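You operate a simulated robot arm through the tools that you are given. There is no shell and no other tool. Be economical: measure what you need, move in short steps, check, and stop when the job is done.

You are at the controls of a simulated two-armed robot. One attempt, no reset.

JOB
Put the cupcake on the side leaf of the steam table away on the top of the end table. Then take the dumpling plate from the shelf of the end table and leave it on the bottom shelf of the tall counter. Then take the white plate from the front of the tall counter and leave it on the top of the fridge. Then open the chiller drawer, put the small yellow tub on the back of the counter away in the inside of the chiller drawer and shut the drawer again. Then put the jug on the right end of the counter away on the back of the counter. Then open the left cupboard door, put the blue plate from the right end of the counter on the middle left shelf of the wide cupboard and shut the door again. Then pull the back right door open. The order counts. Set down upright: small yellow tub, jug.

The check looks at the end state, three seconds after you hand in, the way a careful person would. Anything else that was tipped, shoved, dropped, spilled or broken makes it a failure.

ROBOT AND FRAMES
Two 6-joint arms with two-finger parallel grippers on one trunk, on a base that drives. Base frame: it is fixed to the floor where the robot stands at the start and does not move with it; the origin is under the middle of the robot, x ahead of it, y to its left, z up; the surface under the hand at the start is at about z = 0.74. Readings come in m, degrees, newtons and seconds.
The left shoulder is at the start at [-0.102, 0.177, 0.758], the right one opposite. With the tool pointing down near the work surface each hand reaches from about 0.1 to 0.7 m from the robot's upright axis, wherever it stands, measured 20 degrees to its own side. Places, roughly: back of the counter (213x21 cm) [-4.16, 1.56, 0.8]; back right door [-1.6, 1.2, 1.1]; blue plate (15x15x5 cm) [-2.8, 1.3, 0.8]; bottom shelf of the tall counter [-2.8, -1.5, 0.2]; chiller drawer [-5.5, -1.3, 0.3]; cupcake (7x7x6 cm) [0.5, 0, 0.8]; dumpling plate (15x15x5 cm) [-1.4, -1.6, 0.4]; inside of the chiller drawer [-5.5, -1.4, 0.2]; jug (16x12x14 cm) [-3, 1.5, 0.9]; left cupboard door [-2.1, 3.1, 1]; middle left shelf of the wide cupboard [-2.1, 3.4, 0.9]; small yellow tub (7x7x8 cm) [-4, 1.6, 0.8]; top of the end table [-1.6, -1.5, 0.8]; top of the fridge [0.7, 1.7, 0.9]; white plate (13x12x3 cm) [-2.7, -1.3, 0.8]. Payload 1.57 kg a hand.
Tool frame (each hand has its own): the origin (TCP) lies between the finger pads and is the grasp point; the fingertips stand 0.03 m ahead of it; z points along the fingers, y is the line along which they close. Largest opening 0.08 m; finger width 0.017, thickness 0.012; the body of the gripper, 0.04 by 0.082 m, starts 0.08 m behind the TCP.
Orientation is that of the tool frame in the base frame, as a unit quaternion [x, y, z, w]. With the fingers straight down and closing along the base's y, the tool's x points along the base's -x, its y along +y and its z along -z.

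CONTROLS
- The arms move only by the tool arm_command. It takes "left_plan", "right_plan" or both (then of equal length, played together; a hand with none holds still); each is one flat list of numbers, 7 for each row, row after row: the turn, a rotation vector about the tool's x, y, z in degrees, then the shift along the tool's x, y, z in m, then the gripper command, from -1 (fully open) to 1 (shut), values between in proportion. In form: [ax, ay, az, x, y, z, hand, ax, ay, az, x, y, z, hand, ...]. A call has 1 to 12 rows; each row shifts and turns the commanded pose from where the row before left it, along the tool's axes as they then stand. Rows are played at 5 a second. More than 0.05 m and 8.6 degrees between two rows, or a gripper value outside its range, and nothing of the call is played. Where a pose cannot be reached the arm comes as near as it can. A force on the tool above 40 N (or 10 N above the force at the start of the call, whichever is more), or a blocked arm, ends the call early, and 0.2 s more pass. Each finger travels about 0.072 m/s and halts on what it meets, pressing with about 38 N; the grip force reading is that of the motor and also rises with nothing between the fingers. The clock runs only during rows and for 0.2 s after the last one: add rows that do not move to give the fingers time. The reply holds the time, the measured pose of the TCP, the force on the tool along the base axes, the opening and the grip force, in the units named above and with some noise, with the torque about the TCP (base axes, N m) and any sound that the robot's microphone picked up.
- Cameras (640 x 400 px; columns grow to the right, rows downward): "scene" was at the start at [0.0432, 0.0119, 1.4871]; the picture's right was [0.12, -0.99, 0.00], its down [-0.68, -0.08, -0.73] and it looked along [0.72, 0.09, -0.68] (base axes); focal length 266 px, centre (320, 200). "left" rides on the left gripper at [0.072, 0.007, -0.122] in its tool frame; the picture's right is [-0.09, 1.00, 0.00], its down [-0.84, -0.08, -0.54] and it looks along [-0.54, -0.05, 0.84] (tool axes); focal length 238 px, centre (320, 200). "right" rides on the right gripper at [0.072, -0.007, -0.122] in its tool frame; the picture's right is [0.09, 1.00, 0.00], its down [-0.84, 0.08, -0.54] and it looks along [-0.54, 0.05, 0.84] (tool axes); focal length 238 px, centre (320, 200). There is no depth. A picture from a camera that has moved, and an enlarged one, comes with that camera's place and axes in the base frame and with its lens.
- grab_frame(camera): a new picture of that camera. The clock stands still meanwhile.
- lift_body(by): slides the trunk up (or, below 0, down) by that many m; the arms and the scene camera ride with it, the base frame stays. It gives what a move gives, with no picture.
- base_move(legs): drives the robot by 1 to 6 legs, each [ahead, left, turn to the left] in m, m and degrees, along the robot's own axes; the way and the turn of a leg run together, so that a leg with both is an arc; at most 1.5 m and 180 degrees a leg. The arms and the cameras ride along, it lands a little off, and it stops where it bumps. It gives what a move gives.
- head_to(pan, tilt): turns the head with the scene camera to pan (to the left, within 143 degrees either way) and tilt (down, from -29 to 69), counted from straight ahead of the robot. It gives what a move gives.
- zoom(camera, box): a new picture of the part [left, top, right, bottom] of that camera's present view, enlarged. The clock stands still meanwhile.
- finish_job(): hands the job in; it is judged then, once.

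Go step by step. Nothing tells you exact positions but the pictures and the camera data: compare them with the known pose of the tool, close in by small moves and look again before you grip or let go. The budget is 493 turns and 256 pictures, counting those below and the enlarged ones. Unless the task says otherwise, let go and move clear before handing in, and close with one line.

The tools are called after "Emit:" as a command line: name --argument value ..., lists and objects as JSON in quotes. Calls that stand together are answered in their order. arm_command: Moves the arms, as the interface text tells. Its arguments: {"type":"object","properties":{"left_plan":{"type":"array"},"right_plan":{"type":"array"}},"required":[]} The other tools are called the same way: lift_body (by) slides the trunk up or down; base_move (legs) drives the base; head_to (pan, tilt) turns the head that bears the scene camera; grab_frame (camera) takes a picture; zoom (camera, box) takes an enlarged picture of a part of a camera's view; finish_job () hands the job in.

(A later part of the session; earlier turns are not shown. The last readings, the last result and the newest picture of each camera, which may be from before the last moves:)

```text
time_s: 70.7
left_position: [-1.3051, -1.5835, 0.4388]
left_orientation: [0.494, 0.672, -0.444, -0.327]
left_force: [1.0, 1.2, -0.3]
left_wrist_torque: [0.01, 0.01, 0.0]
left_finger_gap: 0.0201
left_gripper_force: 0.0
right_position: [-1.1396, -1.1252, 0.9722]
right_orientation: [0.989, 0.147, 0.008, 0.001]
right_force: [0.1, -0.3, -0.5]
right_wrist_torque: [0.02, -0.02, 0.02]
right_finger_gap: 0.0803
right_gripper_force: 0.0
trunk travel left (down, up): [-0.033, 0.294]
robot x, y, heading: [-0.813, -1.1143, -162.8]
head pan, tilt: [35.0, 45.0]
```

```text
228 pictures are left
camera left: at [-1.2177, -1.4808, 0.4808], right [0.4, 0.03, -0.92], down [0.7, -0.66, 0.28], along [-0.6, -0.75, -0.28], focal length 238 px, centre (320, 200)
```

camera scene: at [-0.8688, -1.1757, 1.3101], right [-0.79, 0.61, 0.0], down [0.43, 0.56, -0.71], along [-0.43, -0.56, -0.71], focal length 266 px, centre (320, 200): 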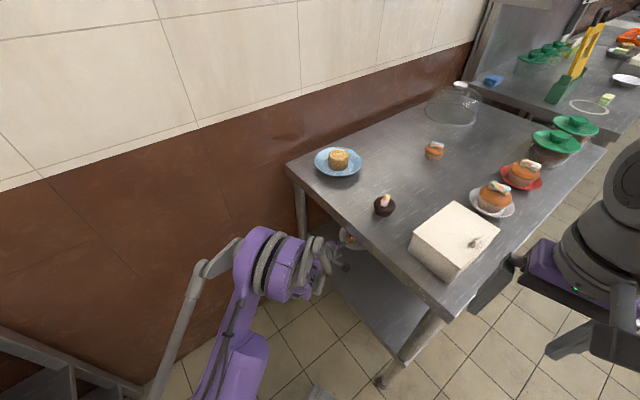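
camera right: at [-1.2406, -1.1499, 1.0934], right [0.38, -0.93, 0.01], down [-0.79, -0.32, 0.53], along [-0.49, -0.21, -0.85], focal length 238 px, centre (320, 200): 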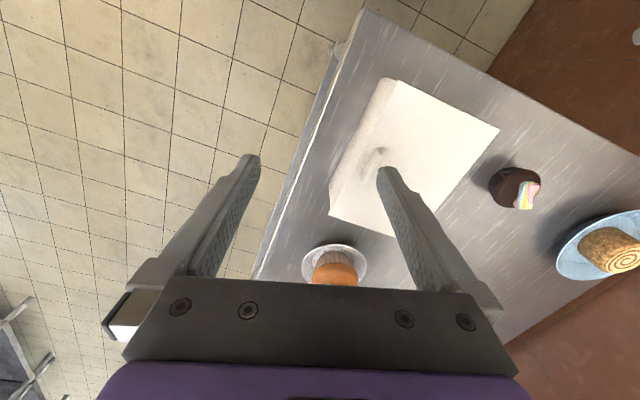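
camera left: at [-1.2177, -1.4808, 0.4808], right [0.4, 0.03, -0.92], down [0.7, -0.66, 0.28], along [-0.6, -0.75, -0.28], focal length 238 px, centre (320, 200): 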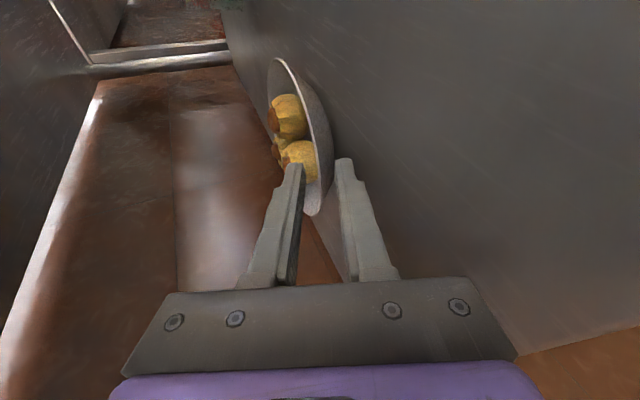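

The rim sits between the two fingertips. I'll go the last 1.5 cm and look.

Emit:
arm_command --left_plan '[0, 0, 0, 0, 0, 0.008, 0.5, 0, 0, 0, 0, 0, 0.008, 0.5, 0, 0, 0, 0, 0, 0, 0.5]'

Emit:
grab_frame --camera "left"

```text
time_s: 71.5
left_position: [-1.3186, -1.587, 0.4328]
left_orientation: [0.495, 0.672, -0.444, -0.327]
left_force: [0.3, 0.1, 0.4]
left_wrist_torque: [-0.01, 0.01, 0.01]
left_finger_gap: 0.02
left_gripper_force: 0.0
right_position: [-1.1387, -1.125, 0.9724]
right_orientation: [0.989, 0.148, 0.008, 0.002]
right_force: [-0.4, 0.6, 0.2]
right_wrist_torque: [0.0, -0.01, 0.02]
right_finger_gap: 0.0801
right_gripper_force: 0.0
trunk travel left (down, up): [-0.033, 0.294]
robot x, y, heading: [-0.8141, -1.114, -162.8]
head pan, tilt: [35.0, 45.0]
```

```text
227 pictures are left
camera left: at [-1.2312, -1.485, 0.4752], right [0.4, 0.03, -0.92], down [0.7, -0.66, 0.28], along [-0.6, -0.75, -0.28], focal length 238 px, centre (320, 200)
```

left: 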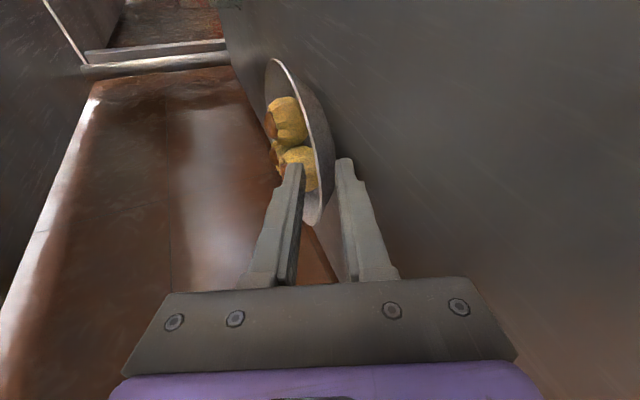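

Emit:
zoom --camera "left" --box '[240, 100, 400, 260]'

```text
2.50 times, centred on (320, 180) of left
camera zoom: at [-1.2312, -1.485, 0.4752], right [0.4, 0.03, -0.92], down [0.7, -0.66, 0.28], along [-0.6, -0.75, -0.28], focal length 596 px, centre (320, 250)
```

zoom: 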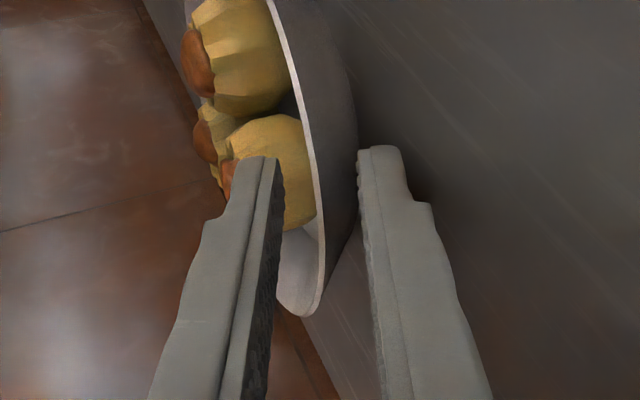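

The rim is centred between the fingers. Closing.

Emit:
arm_command --left_plan '[0, 0, 0, 0, 0, 0.003, 0.6, 0, 0, 0, 0, 0, 0, 0.75, 0, 0, 0, 0, 0, 0, 0.9, 0, 0, 0, 0, 0, 0, 1, 0, 0, 0, 0, 0, 0, 1]'

Emit:
zoom --camera "left" --box '[200, 50, 440, 290]'

```text
time_s: 72.7
left_position: [-1.3209, -1.5879, 0.4309]
left_orientation: [0.495, 0.672, -0.444, -0.327]
left_force: [-0.4, 0.6, -2.1]
left_wrist_torque: [-0.01, -0.14, -0.03]
left_finger_gap: 0.0033
left_gripper_force: 24.5
right_position: [-1.1394, -1.1247, 0.9733]
right_orientation: [0.989, 0.148, 0.008, 0.001]
right_force: [-0.3, -0.3, 0.0]
right_wrist_torque: [0.02, -0.03, -0.03]
right_finger_gap: 0.0799
right_gripper_force: 0.1
trunk travel left (down, up): [-0.033, 0.294]
robot x, y, heading: [-0.8161, -1.1126, -162.7]
head pan, tilt: [35.0, 45.0]
```

```text
1.67 times, centred on (320, 170) of left
camera zoom: at [-1.2337, -1.4858, 0.4731], right [0.4, 0.03, -0.92], down [0.7, -0.66, 0.28], along [-0.6, -0.75, -0.28], focal length 397 px, centre (320, 250)
```

zoom: 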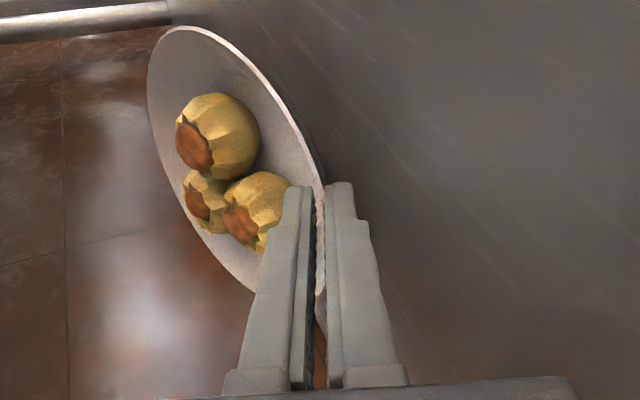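

The plate is gripped and carrying weight, with a small tilt. I'll lift it 4 cm and inspect.

Emit:
arm_command --left_plan '[0, 0, 0, 0, -0.0092, -0.0039, 1, 0, 0, 0, 0, -0.0138, -0.0059, 1, 0, 0, 0, 0, -0.0138, -0.0059, 1, 0, 0, 0, 0, 0, 0, 1]'

Emit:
grab_frame --camera "left"

```text
time_s: 73.7
left_position: [-1.3215, -1.5874, 0.4718]
left_orientation: [0.495, 0.671, -0.444, -0.327]
left_force: [0.9, -0.3, -1.7]
left_wrist_torque: [0.04, -0.12, -0.03]
left_finger_gap: 0.0033
left_gripper_force: 24.5
right_position: [-1.1397, -1.1251, 0.9725]
right_orientation: [0.989, 0.148, 0.008, 0.001]
right_force: [-0.5, 0.2, -0.6]
right_wrist_torque: [0.04, -0.02, -0.01]
right_finger_gap: 0.0797
right_gripper_force: 0.0
trunk travel left (down, up): [-0.033, 0.294]
robot x, y, heading: [-0.8154, -1.1131, -162.9]
head pan, tilt: [35.0, 45.0]
```

```text
224 pictures are left
camera left: at [-1.2338, -1.4847, 0.513], right [0.4, 0.03, -0.92], down [0.7, -0.66, 0.28], along [-0.6, -0.75, -0.28], focal length 238 px, centre (320, 200)
```

left: 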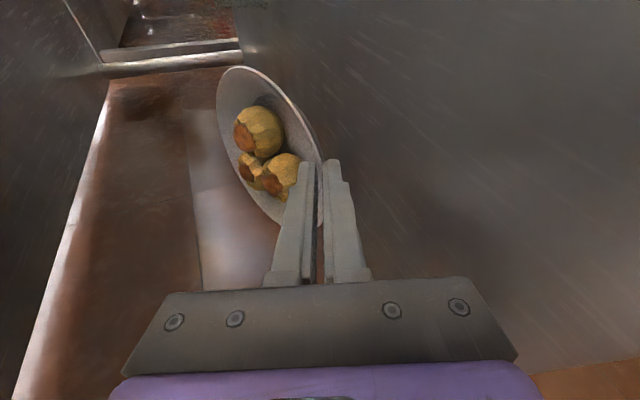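

The plate is pitched up about 20° on its far side because its wall settled flat against the pads. I'll pitch the hand down 20° to level it.

Emit:
arm_command --left_plan '[-5, 0, 0, 0, 0, 0, 1, -5, 0, 0, 0, 0, 0, 1, -5, 0, 0, 0, 0, 0, 1, -5, 0, 0, 0, 0, 0, 1, 0, 0, 0, 0, 0, 0, 1]'

Emit:
grab_frame --camera "left"

```text
time_s: 74.8
left_position: [-1.321, -1.5863, 0.4718]
left_orientation: [0.544, 0.738, -0.32, -0.236]
left_force: [0.2, 0.0, -2.2]
left_wrist_torque: [0.06, -0.15, -0.03]
left_finger_gap: 0.0034
left_gripper_force: 24.5
right_position: [-1.1394, -1.1262, 0.9739]
right_orientation: [0.989, 0.148, 0.008, 0.001]
right_force: [0.3, -1.2, -0.3]
right_wrist_torque: [-0.01, -0.03, 0.02]
right_finger_gap: 0.08
right_gripper_force: 0.1
trunk travel left (down, up): [-0.033, 0.294]
robot x, y, heading: [-0.8124, -1.1114, -162.7]
head pan, tilt: [35.0, 45.0]
```

```text
223 pictures are left
camera left: at [-1.2542, -1.4918, 0.5497], right [0.68, 0.11, -0.73], down [0.58, -0.7, 0.43], along [-0.46, -0.71, -0.54], focal length 238 px, centre (320, 200)
```

left: 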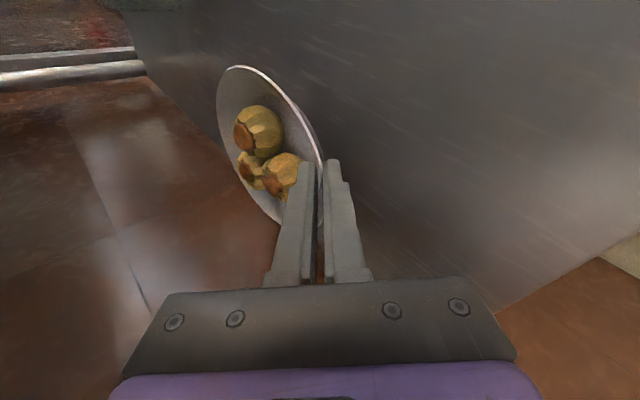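

The plate is now level with all dumplings in place. I'm backing it out through the end of the table.

Emit:
arm_command --left_plan '[0, 0, 0, 0, -0.0146, -0.0136, 1, 0, 0, 0, 0, 0.03, -0.032, 1, 0, 0, 0, 0, 0.03, -0.032, 1, 0, 0, 0, 0, 0.03, -0.032, 1, 0, 0, 0, 0, 0.03, -0.032, 1, 0, 0, 0, 0, 0.025, -0.027, 1, 0, 0, 0, 0, 0, 0, 1]'

Emit:
grab_frame --camera "scene"

```text
time_s: 76.5
left_position: [-1.1225, -1.5283, 0.4968]
left_orientation: [0.545, 0.739, -0.319, -0.237]
left_force: [0.7, -0.4, -1.7]
left_wrist_torque: [0.04, -0.14, 0.02]
left_finger_gap: 0.0033
left_gripper_force: 24.6
left hand out of reach, approached as far as the arm can: row 6
right_position: [-1.139, -1.1252, 0.9728]
right_orientation: [0.989, 0.148, 0.008, 0.002]
right_force: [-0.3, 0.3, -0.1]
right_wrist_torque: [0.0, 0.01, -0.01]
right_finger_gap: 0.08
right_gripper_force: 0.1
trunk travel left (down, up): [-0.033, 0.294]
robot x, y, heading: [-0.8151, -1.114, -162.9]
head pan, tilt: [35.0, 45.0]
```

```text
222 pictures are left
camera scene: at [-0.8686, -1.1757, 1.31], right [-0.79, 0.61, 0.0], down [0.43, 0.56, -0.71], along [-0.43, -0.56, -0.71], focal length 266 px, centre (320, 200)
```

scene: 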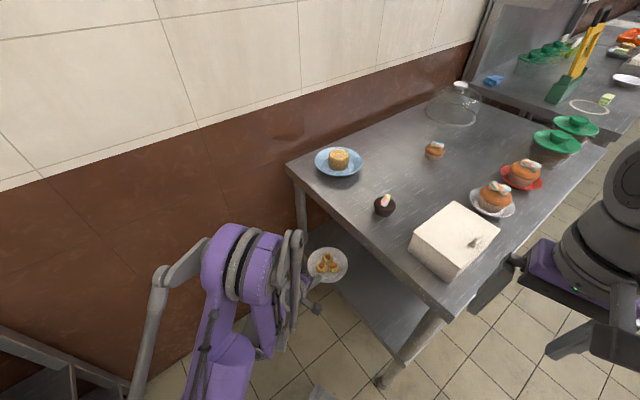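

The plate is clear of the shelf. I'll back away from the table and drive along the aisle to the tall counter for a look.

Emit:
base_move --legs '[[-0.16, 0, 0], [0, -0.45, 0], [0.7, -0.28, 0]]'

Emit:
head_to --pan 25 --tilt 25

Emit:
grab_frame --camera "scene"

```text
time_s: 85.6
left_position: [-1.8551, -1.0191, 0.4966]
left_orientation: [0.538, 0.744, -0.321, -0.233]
left_force: [0.0, 0.1, -2.3]
left_wrist_torque: [0.07, -0.12, 0.01]
left_finger_gap: 0.0034
left_gripper_force: 24.4
right_position: [-1.8781, -0.6155, 0.9733]
right_orientation: [0.988, 0.157, 0.007, 0.001]
right_force: [0.1, 0.0, 0.8]
right_wrist_torque: [0.01, 0.01, -0.01]
right_finger_gap: 0.0802
right_gripper_force: 0.1
trunk travel left (down, up): [-0.033, 0.294]
robot x, y, heading: [-1.5545, -0.5978, -161.9]
head pan, tilt: [35.0, 45.0]
```

```text
time_s: 86.4
left_position: [-1.8557, -1.0183, 0.4976]
left_orientation: [0.537, 0.744, -0.321, -0.234]
left_force: [-1.4, 0.4, -1.8]
left_wrist_torque: [0.04, -0.11, 0.01]
left_finger_gap: 0.0033
left_gripper_force: 24.2
right_position: [-1.8784, -0.6156, 0.9729]
right_orientation: [0.988, 0.157, 0.008, 0.001]
right_force: [1.1, -0.2, -0.1]
right_wrist_torque: [-0.01, -0.01, -0.03]
right_finger_gap: 0.0798
right_gripper_force: 0.0
trunk travel left (down, up): [-0.033, 0.294]
robot x, y, heading: [-1.5528, -0.5971, -161.9]
head pan, tilt: [25.0, 25.0]
```

```text
221 pictures are left
camera scene: at [-1.6251, -0.6591, 1.3406], right [-0.69, 0.73, 0.0], down [0.31, 0.29, -0.91], along [-0.66, -0.62, -0.42], focal length 266 px, centre (320, 200)
```

scene: 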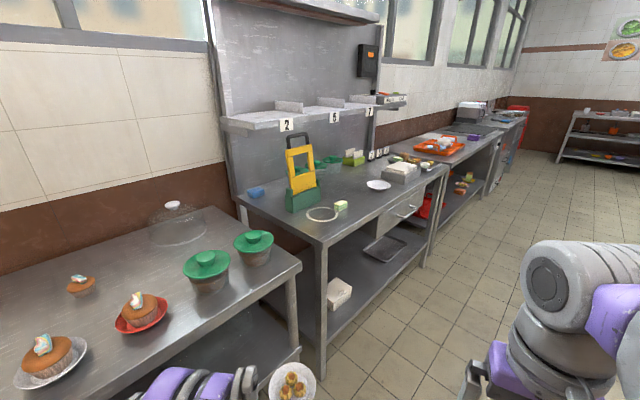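

The white plate is near the front edge of the counter and the bottom shelf is free between a white box and a dark tray, at about (−2.78, −1.38). I'm driving in front of it and turning to face it.

Emit:
base_move --legs '[[1.27, -0.63, 0], [0, 0, 72]]'

Emit:
head_to --pan 10 --tilt 40

Emit:
grab_frame --camera "scene"

```text
time_s: 96.5
left_position: [-2.6466, -0.823, 0.497]
left_orientation: [-0.002, 0.918, -0.397, 0.0]
left_force: [0.5, 0.5, -2.4]
left_wrist_torque: [0.11, 0.04, 0.0]
left_finger_gap: 0.0036
left_gripper_force: 24.5
right_position: [-3.0385, -0.72, 0.9733]
right_orientation: [0.707, 0.707, 0.007, -0.003]
right_force: [0.4, 0.6, 0.4]
right_wrist_torque: [0.0, 0.02, -0.02]
right_finger_gap: 0.08
right_gripper_force: 0.1
trunk travel left (down, up): [-0.033, 0.294]
robot x, y, heading: [-2.959, -0.4037, -89.6]
head pan, tilt: [25.0, 25.0]
```

```text
time_s: 97.3
left_position: [-2.6468, -0.8232, 0.4958]
left_orientation: [-0.002, 0.918, -0.398, 0.0]
left_force: [-0.1, -0.5, -1.8]
left_wrist_torque: [0.12, 0.03, -0.02]
left_finger_gap: 0.0033
left_gripper_force: 24.4
right_position: [-3.0391, -0.7208, 0.973]
right_orientation: [0.707, 0.707, 0.007, -0.004]
right_force: [-0.6, -0.7, -0.2]
right_wrist_torque: [-0.02, 0.05, 0.01]
right_finger_gap: 0.0802
right_gripper_force: 0.0
trunk travel left (down, up): [-0.033, 0.294]
robot x, y, heading: [-2.954, -0.4114, -89.7]
head pan, tilt: [10.0, 40.0]
```

```text
220 pictures are left
camera scene: at [-2.9408, -0.4926, 1.3174], right [-0.98, -0.18, 0.0], down [-0.11, 0.63, -0.77], along [0.14, -0.75, -0.64], focal length 266 px, centre (320, 200)
```

scene: 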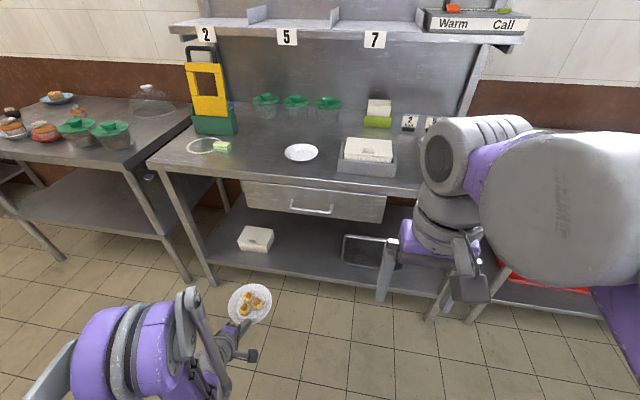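

Free shelf area is x −2.52 to −2.89 at z ≈ 0.20, so I'll place at (−2.70, −1.35). I'm lowering the plate in the open first.

Emit:
lift_body --by -0.03

Emit:
arm_command --left_plan '[0, 0, 0, 0, 0.0292, 0.0273, 1, 0, 0, 0, 0, 0.0292, 0.0273, 1, 0, 0, 0, 0, 0.0292, 0.0273, 1, 0, 0, 0, 0, 0.0292, 0.0273, 1, 0, 0, 0, 0, 0, 0, 1]'

Emit:
grab_frame --camera "scene"

Emit:
grab_frame --camera "left"

```text
time_s: 98.0
left_position: [-2.6464, -0.8271, 0.4703]
left_orientation: [-0.003, 0.918, -0.397, 0.001]
left_force: [0.0, -0.5, -1.8]
left_wrist_torque: [0.1, 0.02, 0.0]
left_finger_gap: 0.0032
left_gripper_force: 24.0
right_position: [-3.0371, -0.7209, 0.9421]
right_orientation: [0.707, 0.707, 0.008, -0.003]
right_force: [-0.4, 0.2, -1.5]
right_wrist_torque: [0.03, 0.0, -0.02]
right_finger_gap: 0.0801
right_gripper_force: 0.1
trunk travel left (down, up): [-0.003, 0.324]
robot x, y, heading: [-2.9537, -0.4076, -89.8]
head pan, tilt: [10.0, 40.0]
```

```text
time_s: 99.2
left_position: [-2.6263, -0.8979, 0.3563]
left_orientation: [-0.001, 0.919, -0.395, 0.0]
left_force: [-0.2, -0.5, -2.7]
left_wrist_torque: [0.15, 0.05, 0.0]
left_finger_gap: 0.0038
left_gripper_force: 24.4
left hand out of reach, approached as far as the arm can: row 1, 2, 3, 4
right_position: [-3.0388, -0.721, 0.942]
right_orientation: [0.707, 0.707, 0.008, -0.003]
right_force: [0.3, 0.0, -0.3]
right_wrist_torque: [0.05, 0.02, 0.0]
right_finger_gap: 0.0801
right_gripper_force: 0.0
trunk travel left (down, up): [-0.003, 0.324]
robot x, y, heading: [-2.9598, -0.4086, -89.8]
head pan, tilt: [10.0, 40.0]
```

```text
219 pictures are left
camera scene: at [-2.9409, -0.4981, 1.2926], right [-0.98, -0.18, 0.0], down [-0.11, 0.63, -0.77], along [0.14, -0.75, -0.64], focal length 266 px, centre (320, 200)
```

scene: 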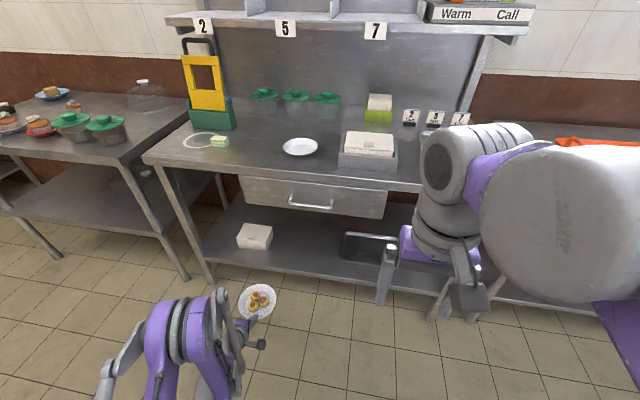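

```text
218 pictures are left
camera left: at [-2.7012, -0.8061, 0.4353], right [0.09, 0.69, -0.72], down [0.84, 0.34, 0.43], along [0.54, -0.64, -0.54], focal length 238 px, centre (320, 200)
```

left: 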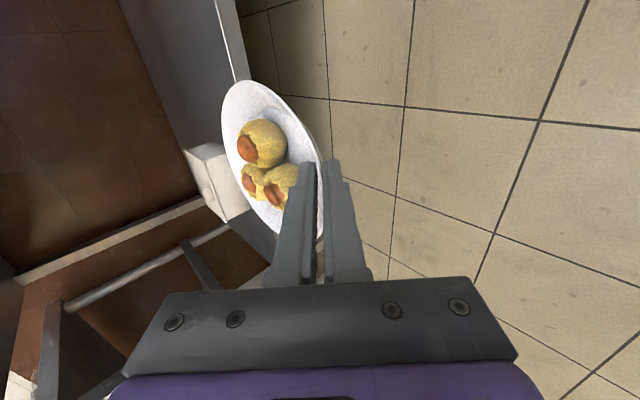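

The pose is too close in for the arm. I'll extend the hand forward and then go lower.

Emit:
arm_command --left_plan '[0, 0, 0, 0, -0.029, 0.031, 1, 0, 0, 0, 0, -0.029, 0.031, 1, 0, 0, 0, 0, -0.029, 0.031, 1, 0, 0, 0, 0, -0.014, 0.016, 1, 0, 0, 0, 0, 0.022, 0.0205, 1, 0, 0, 0, 0, 0.022, 0.0205, 1, 0, 0, 0, 0, 0, 0, 1]'

```text
time_s: 100.8
left_position: [-2.6273, -1.0439, 0.2988]
left_orientation: [-0.001, 0.918, -0.397, 0.0]
left_force: [-0.9, -0.2, -1.9]
left_wrist_torque: [0.17, 0.01, -0.01]
left_finger_gap: 0.0034
left_gripper_force: 24.1
right_position: [-3.0373, -0.7214, 0.9444]
right_orientation: [0.707, 0.707, 0.007, -0.004]
right_force: [0.2, 0.8, -0.3]
right_wrist_torque: [0.04, -0.01, 0.0]
right_finger_gap: 0.0798
right_gripper_force: 0.0
trunk travel left (down, up): [-0.003, 0.324]
robot x, y, heading: [-2.954, -0.4074, -90.0]
head pan, tilt: [10.0, 40.0]
```

Emit:
base_move --legs '[[0.22, -0.073, 0]]'

Emit:
grab_frame --camera "left"

Emit:
grab_frame --camera "scene"

```text
time_s: 102.5
left_position: [-2.6935, -1.2591, 0.2988]
left_orientation: [-0.003, 0.918, -0.396, 0.0]
left_force: [-1.0, 0.1, -1.7]
left_wrist_torque: [0.14, 0.04, 0.01]
left_finger_gap: 0.0034
left_gripper_force: 24.2
right_position: [-3.1056, -0.9379, 0.9428]
right_orientation: [0.706, 0.708, 0.008, -0.004]
right_force: [0.1, -0.1, 0.6]
right_wrist_torque: [0.02, 0.01, 0.0]
right_finger_gap: 0.0801
right_gripper_force: 0.0
trunk travel left (down, up): [-0.003, 0.324]
robot x, y, heading: [-3.0247, -0.6234, -89.7]
head pan, tilt: [10.0, 40.0]
```

```text
217 pictures are left
camera left: at [-2.7675, -1.1662, 0.3779], right [0.09, 0.68, -0.72], down [0.84, 0.35, 0.43], along [0.54, -0.64, -0.54], focal length 238 px, centre (320, 200)
```

left: 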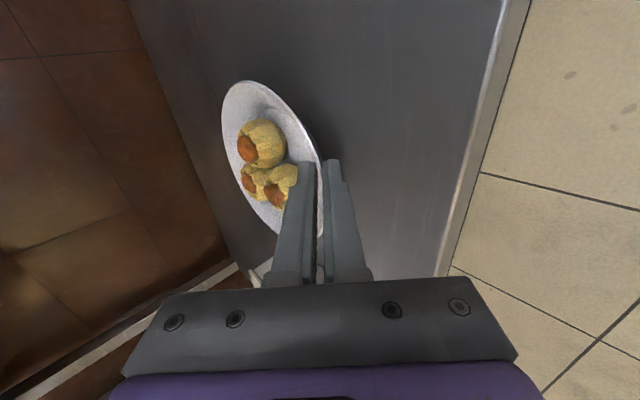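

```text
216 pictures are left
camera scene: at [-3.0095, -0.7138, 1.2926], right [-0.98, -0.18, 0.0], down [-0.12, 0.63, -0.77], along [0.14, -0.75, -0.64], focal length 266 px, centre (320, 200)
```

scene: 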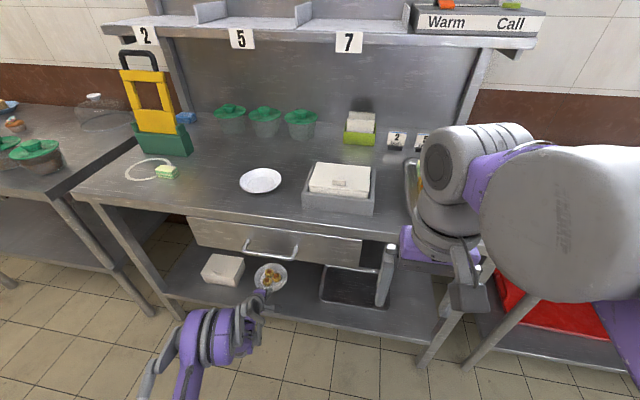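

The plate hangs over the free area. I'm lowering it slowly until it touches.

Emit:
arm_command --left_plan '[0, 0, 0, 0, 0.0146, 0.0136, 1, 0, 0, 0, 0, 0.0146, 0.0136, 1, 0, 0, 0, 0, 0.0044, 0.0041, 1, 0, 0, 0, 0, 0.0029, 0.0027, 1, 0, 0, 0, 0, 0.0029, 0.0027, 1, 0, 0, 0, 0, 0, 0, 1]'

Emit:
grab_frame --camera "left"

```text
time_s: 103.0
left_position: [-2.6933, -1.2576, 0.2804]
left_orientation: [-0.005, 0.915, -0.403, 0.002]
left_force: [-3.9, 12.7, 31.3]
left_wrist_torque: [-0.48, -0.16, -0.06]
left_finger_gap: 0.0059
left_gripper_force: 26.0
right_position: [-3.1066, -0.9357, 0.943]
right_orientation: [0.706, 0.708, 0.007, -0.002]
right_force: [0.6, -0.3, -0.3]
right_wrist_torque: [-0.01, 0.04, -0.02]
right_finger_gap: 0.0801
right_gripper_force: 0.1
trunk travel left (down, up): [-0.003, 0.324]
robot x, y, heading: [-3.0289, -0.6234, -89.8]
head pan, tilt: [10.0, 40.0]
stopped in row 2 (left hand): the force on the tool passed its limit at 82 N (the readings are from after the stop); the commanded pose is now the measured one
```

```text
215 pictures are left
camera left: at [-2.7674, -1.1652, 0.3585], right [0.08, 0.67, -0.73], down [0.83, 0.36, 0.42], along [0.55, -0.65, -0.53], focal length 238 px, centre (320, 200)
```

left: 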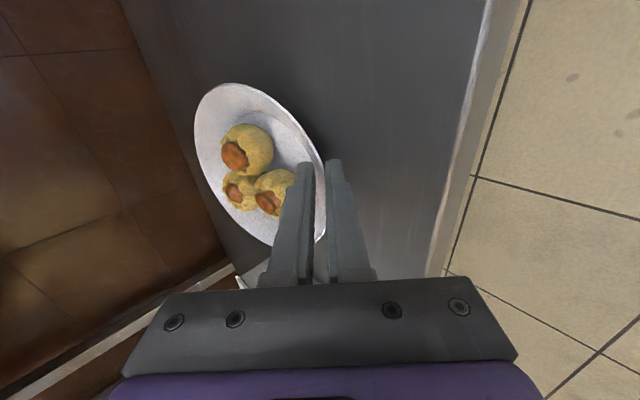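

It touched, putting the shelf at z ≈ 0.25, but the far side is still about 10° high. I'll ease up and pitch down to lay it flat before letting go.

Emit:
arm_command --left_plan '[0, 0, 0, 0, -0.0037, -0.0034, 1, -4, 0, 0, 0, -0.0015, -0.0014, 1, -4, 0, 0, 0, -0.0015, -0.0014, 1, -3, 0, 0, 0, 0, 0, 1, 0, 0, 0, 0, 0, 0, 1]'

Emit:
zoom --camera "left" --box '[160, 40, 420, 300]'

```text
time_s: 104.2
left_position: [-2.6936, -1.2584, 0.2881]
left_orientation: [-0.006, 0.95, -0.311, 0.0]
left_force: [-0.9, -5.4, 15.4]
left_wrist_torque: [-0.72, -0.19, -0.13]
left_finger_gap: 0.007
left_gripper_force: 26.4
right_position: [-3.1062, -0.936, 0.9432]
right_orientation: [0.706, 0.708, 0.007, -0.002]
right_force: [-0.7, -0.5, 0.0]
right_wrist_torque: [-0.04, 0.02, -0.03]
right_finger_gap: 0.0798
right_gripper_force: 0.0
trunk travel left (down, up): [-0.003, 0.324]
robot x, y, heading: [-3.0271, -0.6225, -89.5]
head pan, tilt: [10.0, 40.0]
```

```text
1.54 times, centred on (290, 170) of left
camera zoom: at [-2.7671, -1.1824, 0.3821], right [0.08, 0.8, -0.59], down [0.83, 0.27, 0.48], along [0.54, -0.53, -0.65], focal length 367 px, centre (366, 246)
```

zoom: 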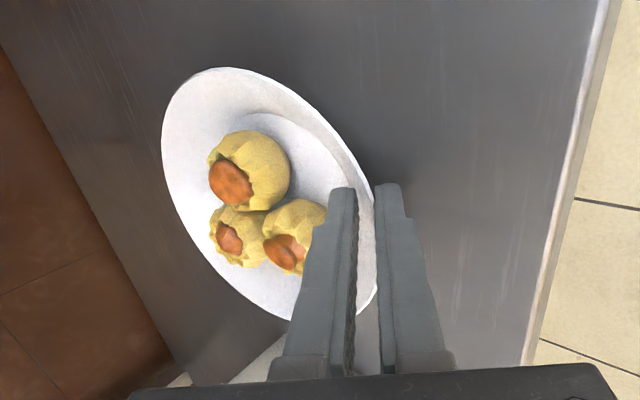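

The far side now bears on the shelf. I'm opening gently and looking.

Emit:
arm_command --left_plan '[0, 0, 0, 0, 0, 0, 0.75, 0, 0, 0, 0, 0, 0, 0.65, 0, 0, 0, 0, 0, 0, 0.55, 0, 0, 0, 0, 0, 0, 0.5]'

Emit:
zoom --camera "left" --box '[160, 40, 420, 300]'

```text
time_s: 105.2
left_position: [-2.6936, -1.2577, 0.2864]
left_orientation: [-0.006, 0.951, -0.31, 0.002]
left_force: [0.4, 0.2, 1.2]
left_wrist_torque: [0.01, -0.07, -0.02]
left_finger_gap: 0.0191
left_gripper_force: 0.1
right_position: [-3.1054, -0.9372, 0.9432]
right_orientation: [0.706, 0.708, 0.007, -0.004]
right_force: [-0.1, 0.1, 0.7]
right_wrist_torque: [0.0, 0.01, -0.02]
right_finger_gap: 0.0798
right_gripper_force: 0.2
trunk travel left (down, up): [-0.003, 0.324]
robot x, y, heading: [-3.0291, -0.625, -89.6]
head pan, tilt: [10.0, 40.0]
```

```text
1.54 times, centred on (290, 170) of left
camera zoom: at [-2.7667, -1.1825, 0.3812], right [0.08, 0.8, -0.59], down [0.83, 0.27, 0.48], along [0.54, -0.53, -0.65], focal length 367 px, centre (366, 246)
```

zoom: 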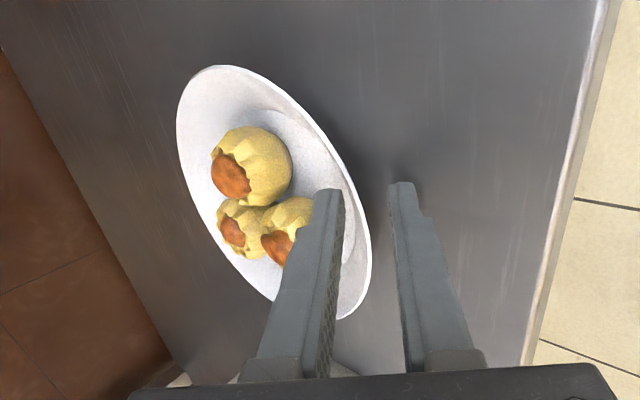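

The plate rests flat with its dumplings. I'm withdrawing along the finger axis and backing off.

Emit:
arm_command --left_plan '[0, 0, 0, 0, 0, -0.02, 0.5, 0, 0, 0, 0, 0, -0.03, 0.5, 0, 0, 0, 0, 0, -0.03, 0.5, 0, 0, 0, 0, 0, 0, 0.5]'

Emit:
base_move --legs '[[-0.25, 0, 0]]'

Emit:
grab_frame --camera "scene"

```text
time_s: 106.2
left_position: [-2.6943, -1.2122, 0.3492]
left_orientation: [-0.005, 0.951, -0.31, 0.001]
left_force: [0.7, 0.8, -0.4]
left_wrist_torque: [0.04, 0.0, 0.01]
left_finger_gap: 0.0198
left_gripper_force: 0.1
right_position: [-3.1055, -0.9362, 0.9437]
right_orientation: [0.705, 0.709, 0.008, -0.003]
right_force: [-1.0, 0.0, 0.5]
right_wrist_torque: [-0.01, -0.02, 0.0]
right_finger_gap: 0.0801
right_gripper_force: 0.1
trunk travel left (down, up): [-0.003, 0.324]
robot x, y, heading: [-3.0231, -0.6216, -89.3]
head pan, tilt: [10.0, 40.0]
```

```text
time_s: 108.1
left_position: [-2.6947, -0.9623, 0.3507]
left_orientation: [-0.007, 0.95, -0.311, 0.001]
left_force: [0.5, -0.9, -0.3]
left_wrist_torque: [0.01, 0.01, -0.01]
left_finger_gap: 0.0199
left_gripper_force: 0.0
right_position: [-3.1068, -0.6879, 0.9433]
right_orientation: [0.704, 0.71, 0.007, -0.004]
right_force: [-1.2, 0.1, 0.0]
right_wrist_torque: [-0.04, 0.0, -0.01]
right_finger_gap: 0.0799
right_gripper_force: 0.1
trunk travel left (down, up): [-0.003, 0.324]
robot x, y, heading: [-3.0259, -0.3738, -89.2]
head pan, tilt: [10.0, 40.0]
```

```text
212 pictures are left
camera scene: at [-3.0113, -0.4647, 1.2926], right [-0.98, -0.18, 0.0], down [-0.12, 0.63, -0.77], along [0.14, -0.75, -0.64], focal length 266 px, centre (320, 200)
```

scene: 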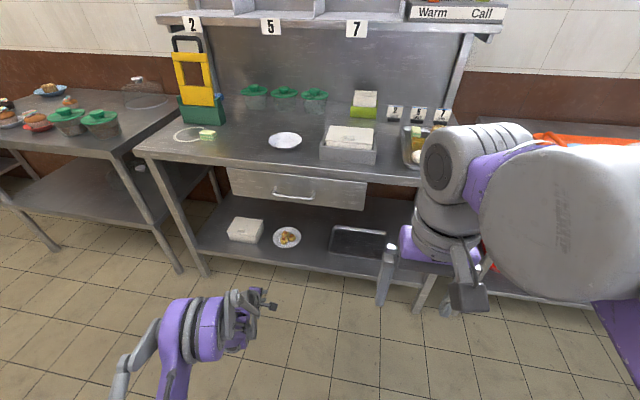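

The dumpling plate is on the bottom shelf and upright. Next is the white plate, at about (−2.70, −1.36) on the counter. I'll raise the trunk and the left hand for a similar rim grip.

Emit:
lift_body --by 0.25

Emit:
arm_command --left_plan '[0, 0, 0, 0, -0.0265, -0.0362, 0, 0, 0, 0, 0, -0.0265, -0.0362, 0, 0, 0, 0, 0, -0.0265, -0.0362, 0, 0, 0, 0, 0, -0.0265, -0.0362, 0, 0, 0, 0, 0, -0.0265, -0.0362, 0, 0, 0, 0, 0, -0.0265, -0.0362, 0, 0, 0, 0, 0, -0.0265, -0.0362, 0, 0, 0, 0, 0, 0, 0, 0]'

Emit:
base_move --legs '[[0.2, 0, 0]]'

Emit:
grab_frame --camera "left"

Emit:
grab_frame --camera "scene"

```text
time_s: 110.7
left_position: [-2.695, -0.9621, 0.5995]
left_orientation: [-0.006, 0.95, -0.311, 0.0]
left_force: [-0.4, 0.0, 0.4]
left_wrist_torque: [-0.01, -0.02, -0.02]
left_finger_gap: 0.0198
left_gripper_force: 0.2
right_position: [-3.1064, -0.6877, 1.1927]
right_orientation: [0.705, 0.709, 0.008, -0.004]
right_force: [-0.5, 0.0, 0.6]
right_wrist_torque: [-0.03, 0.0, -0.01]
right_finger_gap: 0.0798
right_gripper_force: 0.0
trunk travel left (down, up): [-0.253, 0.074]
robot x, y, heading: [-3.0231, -0.372, -89.3]
head pan, tilt: [10.0, 40.0]
```

```text
time_s: 112.5
left_position: [-2.6939, -0.9611, 0.9128]
left_orientation: [-0.006, 0.951, -0.31, 0.001]
left_force: [-0.5, -0.2, 0.1]
left_wrist_torque: [-0.02, 0.01, 0.0]
left_finger_gap: 0.0399
left_gripper_force: 0.0
right_position: [-3.1069, -0.6899, 1.192]
right_orientation: [0.705, 0.709, 0.007, -0.004]
right_force: [0.3, -0.9, 0.2]
right_wrist_torque: [0.01, 0.02, -0.01]
right_finger_gap: 0.0803
right_gripper_force: 0.0
trunk travel left (down, up): [-0.253, 0.074]
robot x, y, heading: [-3.0277, -0.3793, -89.4]
head pan, tilt: [10.0, 40.0]
```

```text
time_s: 114.0
left_position: [-2.689, -1.1544, 0.9126]
left_orientation: [-0.009, 0.95, -0.311, 0.001]
left_force: [0.3, -0.4, -0.5]
left_wrist_torque: [-0.03, 0.01, -0.01]
left_finger_gap: 0.04
left_gripper_force: 0.1
right_position: [-3.1022, -0.8847, 1.1921]
right_orientation: [0.702, 0.712, 0.007, -0.004]
right_force: [-0.3, -1.0, 0.3]
right_wrist_torque: [0.02, 0.0, 0.02]
right_finger_gap: 0.08
right_gripper_force: 0.0
trunk travel left (down, up): [-0.253, 0.074]
robot x, y, heading: [-3.0237, -0.5691, -89.3]
head pan, tilt: [10.0, 40.0]
```

```text
211 pictures are left
camera left: at [-2.7631, -1.0792, 1.0064], right [0.08, 0.81, -0.59], down [0.83, 0.27, 0.48], along [0.55, -0.53, -0.65], focal length 238 px, centre (320, 200)
```

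left: 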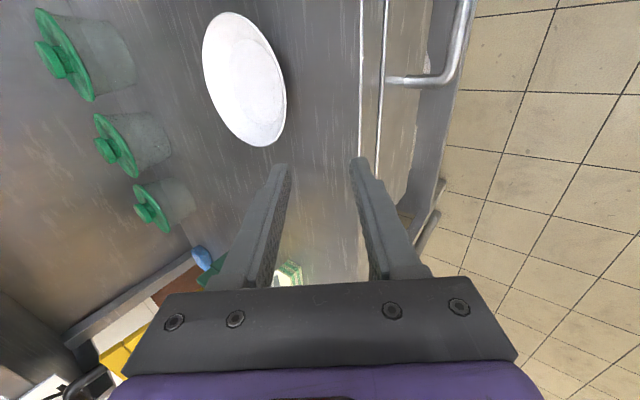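

```text
210 pictures are left
camera scene: at [-3.0089, -0.6105, 1.5449], right [-0.98, -0.19, 0.0], down [-0.12, 0.63, -0.77], along [0.15, -0.75, -0.64], focal length 266 px, centre (320, 200)
```

scene: 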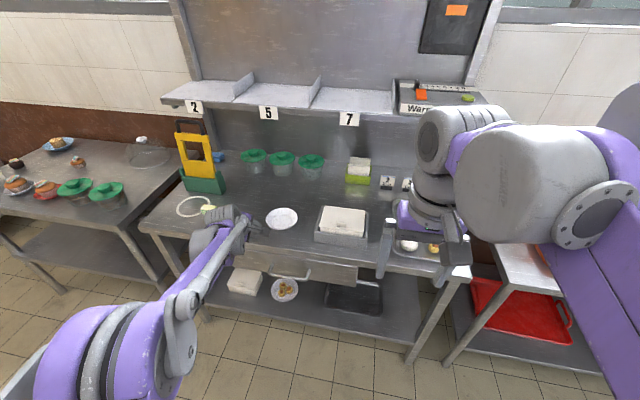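

The plate is around (−2.735, −1.29) with its rim near z 0.84. I'll line up sideways and flatten the hand to about 40°.

Emit:
arm_command --left_plan '[7, 0, 0, 0.023, 0, 0, 0.25, 7, 0, 0, 0.023, 0, 0, 0.25, 0, 0, 0, 0, 0.015, 0.01, 0.25, 0, 0, 0, 0, 0, 0, 0.25]'

Emit:
grab_frame --camera "left"

```text
time_s: 115.0
left_position: [-2.736, -1.1534, 0.8921]
left_orientation: [-0.01, 0.905, -0.425, 0.003]
left_force: [-1.0, 0.7, -0.6]
left_wrist_torque: [-0.03, 0.0, -0.02]
left_finger_gap: 0.03
left_gripper_force: 0.0
right_position: [-3.1021, -0.8838, 1.1931]
right_orientation: [0.702, 0.712, 0.007, -0.003]
right_force: [0.2, -0.6, 0.9]
right_wrist_torque: [0.0, 0.0, -0.02]
right_finger_gap: 0.0801
right_gripper_force: 0.2
trunk travel left (down, up): [-0.253, 0.074]
robot x, y, heading: [-3.0253, -0.5681, -89.1]
head pan, tilt: [10.0, 40.0]
```

```text
209 pictures are left
camera left: at [-2.8097, -1.0582, 0.9655], right [0.08, 0.64, -0.77], down [0.83, 0.38, 0.4], along [0.55, -0.67, -0.5], focal length 238 px, centre (320, 200)
```

left: 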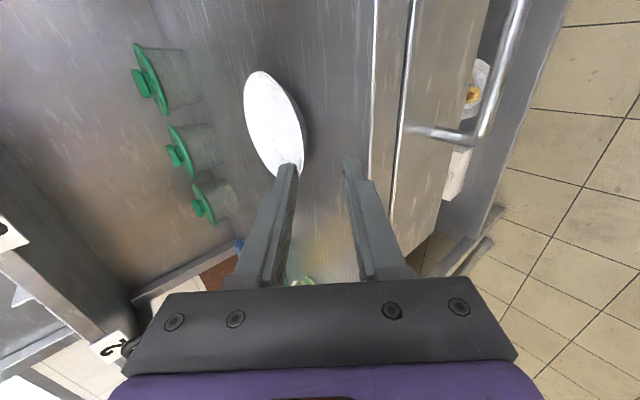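

Triangulated rim centre: (−2.741, −1.289, 0.845). I'm moving to 3 cm short of the grip pose and checking.

Emit:
arm_command --left_plan '[-3.5, 0, 0, 0, 0, 0, 0.4, 0, 0, 0, 0.005, -0.0201, 0, 0.4, 0, 0, 0, 0, 0, 0.021, 0.4, 0, 0, 0, 0, 0, 0.02, 0.4, 0, 0, 0, 0, 0, 0, 0.4]'

Emit:
zoom --camera "left" --box '[200, 40, 440, 280]'

```text
time_s: 116.2
left_position: [-2.7376, -1.1965, 0.8795]
left_orientation: [-0.008, 0.918, -0.396, 0.003]
left_force: [-0.1, 0.0, -0.9]
left_wrist_torque: [0.02, 0.0, -0.02]
left_finger_gap: 0.0241
left_gripper_force: 0.0
right_position: [-3.1022, -0.8837, 1.1932]
right_orientation: [0.702, 0.712, 0.007, -0.004]
right_force: [-0.8, 0.3, 0.2]
right_wrist_torque: [0.0, -0.01, -0.01]
right_finger_gap: 0.0802
right_gripper_force: 0.0
trunk travel left (down, up): [-0.253, 0.074]
robot x, y, heading: [-3.0254, -0.5702, -89.1]
head pan, tilt: [10.0, 40.0]
```

```text
1.67 times, centred on (320, 160) of left
camera zoom: at [-2.8126, -1.1052, 0.959], right [0.08, 0.68, -0.72], down [0.83, 0.36, 0.43], along [0.55, -0.64, -0.54], focal length 397 px, centre (320, 267)
```

zoom: 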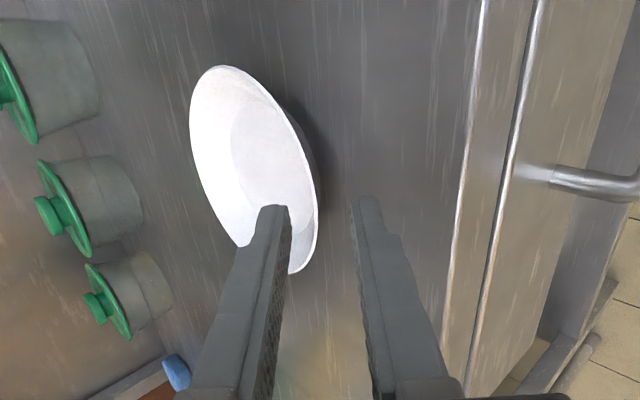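

The rim is centred. I'm advancing 3 cm.

Emit:
arm_command --left_plan '[0, 0, 0, 0, -0.002, 0.012, 0.4, 0, 0, 0, 0, 0, 0.01, 0.4, 0, 0, 0, 0, 0, 0.008, 0.4, 0, 0, 0, 0, 0, 0, 0.4]'

Emit:
zoom --camera "left" --box '[200, 40, 440, 280]'

```text
time_s: 117.2
left_position: [-2.7377, -1.2196, 0.8603]
left_orientation: [-0.009, 0.918, -0.396, 0.003]
left_force: [0.9, -1.4, 0.3]
left_wrist_torque: [-0.01, 0.01, 0.0]
left_finger_gap: 0.0241
left_gripper_force: 0.1
right_position: [-3.1016, -0.8842, 1.1926]
right_orientation: [0.702, 0.712, 0.007, -0.003]
right_force: [0.7, 0.1, 0.3]
right_wrist_torque: [-0.03, 0.03, 0.04]
right_finger_gap: 0.0799
right_gripper_force: 0.0
trunk travel left (down, up): [-0.253, 0.074]
robot x, y, heading: [-3.0236, -0.5706, -89.1]
head pan, tilt: [10.0, 40.0]
```

```text
1.67 times, centred on (320, 160) of left
camera zoom: at [-2.8134, -1.129, 0.9399], right [0.08, 0.68, -0.72], down [0.83, 0.36, 0.43], along [0.55, -0.64, -0.54], focal length 397 px, centre (320, 267)
```

zoom: 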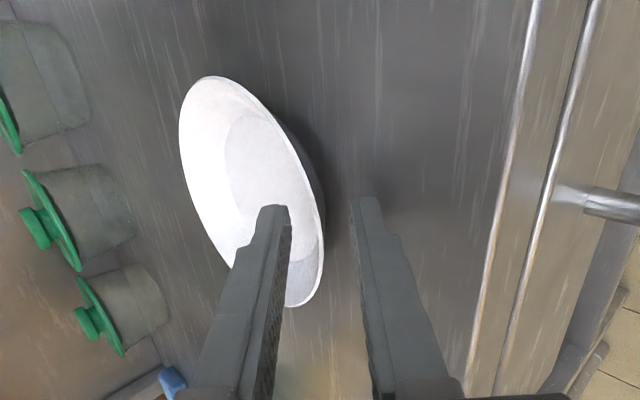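

Emit:
arm_command --left_plan '[0, 0, 0, 0, 0, 0.004, 0.5, 0, 0, 0, 0, 0, 0, 0.65, 0, 0, 0, 0, 0, 0, 0.8, 0, 0, 0, 0, 0, 0, 1, 0, 0, 0, 0, 0, 0, 1]'

Emit:
arm_command --left_plan '[0, 0, 0, 0, -0.007, -0.007, 1, 0, 0, 0, 0, -0.015, -0.014, 1, 0, 0, 0, 0, -0.022, -0.0205, 1, 0, 0, 0, 0, 0, 0, 1]'

Emit:
grab_frame --camera "left"

```text
time_s: 118.4
left_position: [-2.7387, -1.2225, 0.8586]
left_orientation: [-0.009, 0.918, -0.396, 0.003]
left_force: [-0.8, -0.5, 1.1]
left_wrist_torque: [-0.09, 0.03, 0.03]
left_finger_gap: 0.0053
left_gripper_force: 25.1
right_position: [-3.1019, -0.885, 1.193]
right_orientation: [0.702, 0.712, 0.008, -0.004]
right_force: [-0.3, -0.2, 0.2]
right_wrist_torque: [0.0, 0.03, 0.01]
right_finger_gap: 0.0799
right_gripper_force: 0.2
trunk travel left (down, up): [-0.253, 0.074]
robot x, y, heading: [-3.024, -0.5706, -88.9]
head pan, tilt: [10.0, 40.0]
```

```text
time_s: 119.4
left_position: [-2.7394, -1.2228, 0.9193]
left_orientation: [-0.009, 0.918, -0.396, 0.004]
left_force: [-0.3, -0.2, -0.5]
left_wrist_torque: [0.04, 0.0, -0.02]
left_finger_gap: 0.0051
left_gripper_force: 25.0
right_position: [-3.1024, -0.8851, 1.1922]
right_orientation: [0.702, 0.712, 0.007, -0.004]
right_force: [0.1, -0.3, 0.3]
right_wrist_torque: [0.04, 0.0, 0.0]
right_finger_gap: 0.0798
right_gripper_force: 0.0
trunk travel left (down, up): [-0.253, 0.074]
robot x, y, heading: [-3.0238, -0.5741, -89.1]
head pan, tilt: [10.0, 40.0]
```

```text
206 pictures are left
camera left: at [-2.8139, -1.132, 0.998], right [0.08, 0.69, -0.72], down [0.83, 0.36, 0.43], along [0.55, -0.63, -0.54], focal length 238 px, centre (320, 200)
```

left: 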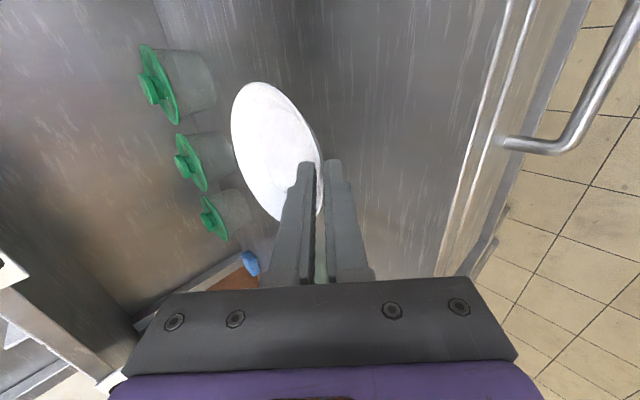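

The white plate is lifted and level. The fridge is past the steam table on the other side of the room, so I'll pull in and drive there in stages.

Emit:
arm_command --left_plan '[0, 0, 0, 0, 0.02, -0.036, 1, 0, 0, 0, 0, 0.027, -0.029, 1, 0, 0, 0, 0, 0.027, -0.029, 1, 0, 0, 0, 0, 0.027, -0.029, 1, 0, 0, 0, 0, 0, 0, 1]'

Emit:
base_move --legs '[[-0.45, 0, 0], [0, 0, 89], [1.3, 0, 0], [1.3, 0, 0]]'

Emit:
head_to --pan 55 --tilt 30

Emit:
grab_frame --camera "scene"

```text
time_s: 120.6
left_position: [-2.7439, -1.0654, 0.9268]
left_orientation: [-0.008, 0.918, -0.396, 0.003]
left_force: [0.2, -0.2, -0.7]
left_wrist_torque: [0.05, 0.01, 0.01]
left_finger_gap: 0.005
left_gripper_force: 25.2
right_position: [-3.1018, -0.8851, 1.1928]
right_orientation: [0.703, 0.711, 0.007, -0.005]
right_force: [0.6, 1.1, 0.0]
right_wrist_torque: [0.02, -0.03, -0.02]
right_finger_gap: 0.0802
right_gripper_force: 0.1
trunk travel left (down, up): [-0.253, 0.074]
robot x, y, heading: [-3.0256, -0.568, -89.2]
head pan, tilt: [10.0, 40.0]
```

```text
time_s: 139.5
left_position: [0.0671, 0.2503, 0.9272]
left_orientation: [0.657, -0.642, 0.277, -0.283]
left_force: [0.1, -0.3, -0.6]
left_wrist_torque: [-0.02, 0.04, 0.0]
left_finger_gap: 0.0051
left_gripper_force: 25.3
right_position: [-0.1132, -0.1082, 1.1934]
right_orientation: [-0.008, 1.0, 0.002, -0.008]
right_force: [-0.2, 0.1, 0.0]
right_wrist_torque: [-0.04, 0.01, -0.02]
right_finger_gap: 0.0799
right_gripper_force: 0.1
trunk travel left (down, up): [-0.253, 0.074]
robot x, y, heading: [-0.4289, -0.0297, 1.2]
head pan, tilt: [10.0, 40.0]
```

```text
time_s: 140.6
left_position: [0.0679, 0.2511, 0.927]
left_orientation: [0.657, -0.641, 0.277, -0.283]
left_force: [0.2, -0.5, -0.1]
left_wrist_torque: [0.01, 0.04, -0.02]
left_finger_gap: 0.005
left_gripper_force: 25.2
right_position: [-0.1121, -0.1081, 1.1933]
right_orientation: [-0.007, 1.0, 0.002, -0.008]
right_force: [1.2, -0.5, 0.3]
right_wrist_torque: [-0.01, 0.01, 0.03]
right_finger_gap: 0.08
right_gripper_force: 0.0
trunk travel left (down, up): [-0.253, 0.074]
robot x, y, heading: [-0.4276, -0.0283, 1.4]
head pan, tilt: [55.0, 30.0]
```

```text
205 pictures are left
camera scene: at [-0.4187, 0.0454, 1.5602], right [0.83, -0.56, 0.0], down [-0.28, -0.41, -0.87], along [0.48, 0.72, -0.5], focal length 266 px, centre (320, 200)
```

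scene: 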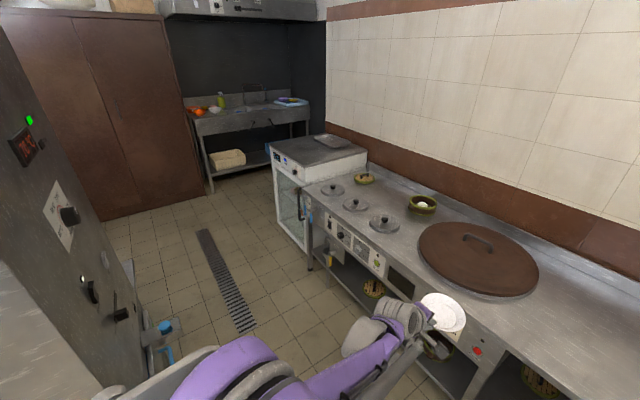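

The fridge top spans roughly x 0.3–0.9 and y 1.25–1.9. I'll raise the plate so it passes over everything on the steam table, then slide left along its front.

Emit:
lift_body --by 0.07

Emit:
arm_command --left_plan '[0, 0, 0, 0, -0.0256, -0.0239, 1, 0, 0, 0, 0, -0.0146, -0.0136, 1, 0, 0, 0, 0, 0, 0, 1]'

Emit:
base_move --legs '[[0.29, 0, -1.4], [0, 0.95, 0]]'

Emit:
head_to --pan 35 --tilt 40

Emit:
grab_frame --camera "scene"

```text
time_s: 141.7
left_position: [0.0679, 0.2521, 0.9977]
left_orientation: [0.656, -0.642, 0.278, -0.283]
left_force: [0.6, -0.2, -0.4]
left_wrist_torque: [-0.02, 0.02, 0.0]
left_finger_gap: 0.005
left_gripper_force: 25.5
right_position: [-0.1133, -0.1088, 1.2633]
right_orientation: [-0.008, 1.0, 0.003, -0.008]
right_force: [0.1, -0.6, 0.5]
right_wrist_torque: [-0.01, -0.02, 0.0]
right_finger_gap: 0.0799
right_gripper_force: 0.1
trunk travel left (down, up): [-0.323, 0.004]
robot x, y, heading: [-0.4258, -0.0312, 0.9]
head pan, tilt: [55.0, 30.0]
```

```text
time_s: 142.5
left_position: [0.0682, 0.2491, 1.0518]
left_orientation: [0.657, -0.642, 0.277, -0.282]
left_force: [0.1, 0.3, -0.7]
left_wrist_torque: [-0.02, 0.02, -0.04]
left_finger_gap: 0.0047
left_gripper_force: 25.4
right_position: [-0.115, -0.1075, 1.2631]
right_orientation: [-0.008, 1.0, 0.003, -0.008]
right_force: [0.3, -0.3, -0.3]
right_wrist_torque: [-0.04, 0.01, 0.01]
right_finger_gap: 0.08
right_gripper_force: 0.0
trunk travel left (down, up): [-0.323, 0.004]
robot x, y, heading: [-0.4279, -0.0319, 1.1]
head pan, tilt: [55.0, 30.0]
```

```text
time_s: 152.6
left_position: [0.3799, 1.1647, 1.0525]
left_orientation: [0.65, -0.648, 0.28, -0.279]
left_force: [-0.3, 0.4, -0.6]
left_wrist_torque: [-0.02, 0.0, -0.02]
left_finger_gap: 0.0048
left_gripper_force: 25.4
right_position: [0.1924, 0.8092, 1.2638]
right_orientation: [0.0, 1.0, 0.003, -0.008]
right_force: [1.0, -0.5, -0.3]
right_wrist_torque: [0.0, 0.01, -0.04]
right_finger_gap: 0.0799
right_gripper_force: 0.1
trunk travel left (down, up): [-0.323, 0.004]
robot x, y, heading: [-0.1247, 0.8906, 0.0]
head pan, tilt: [55.0, 30.0]
```

```text
time_s: 153.4
left_position: [0.3803, 1.1639, 1.0521]
left_orientation: [0.651, -0.648, 0.28, -0.28]
left_force: [-0.3, 0.7, -1.2]
left_wrist_torque: [0.01, 0.04, 0.01]
left_finger_gap: 0.0049
left_gripper_force: 25.1
right_position: [0.1927, 0.8105, 1.2636]
right_orientation: [0.002, 1.0, 0.003, -0.008]
right_force: [0.3, 0.1, 0.0]
right_wrist_torque: [0.0, 0.0, 0.01]
right_finger_gap: 0.0799
right_gripper_force: 0.0
trunk travel left (down, up): [-0.323, 0.004]
robot x, y, heading: [-0.1206, 0.891, 0.2]
head pan, tilt: [35.0, 40.0]
```

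```text
204 pictures are left
camera scene: at [-0.0956, 0.9438, 1.6199], right [0.58, -0.82, 0.0], down [-0.53, -0.37, -0.77], along [0.63, 0.44, -0.64], focal length 266 px, centre (320, 200)
```

scene: 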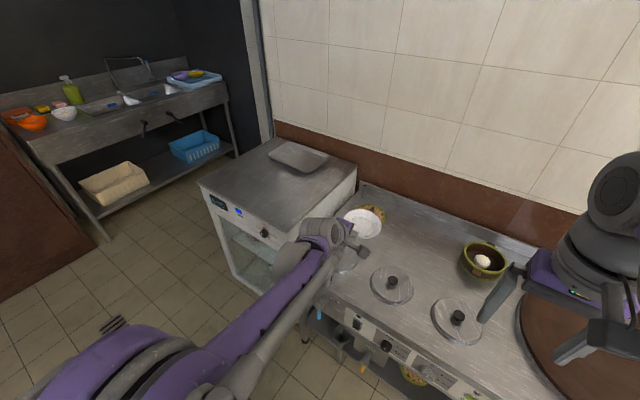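

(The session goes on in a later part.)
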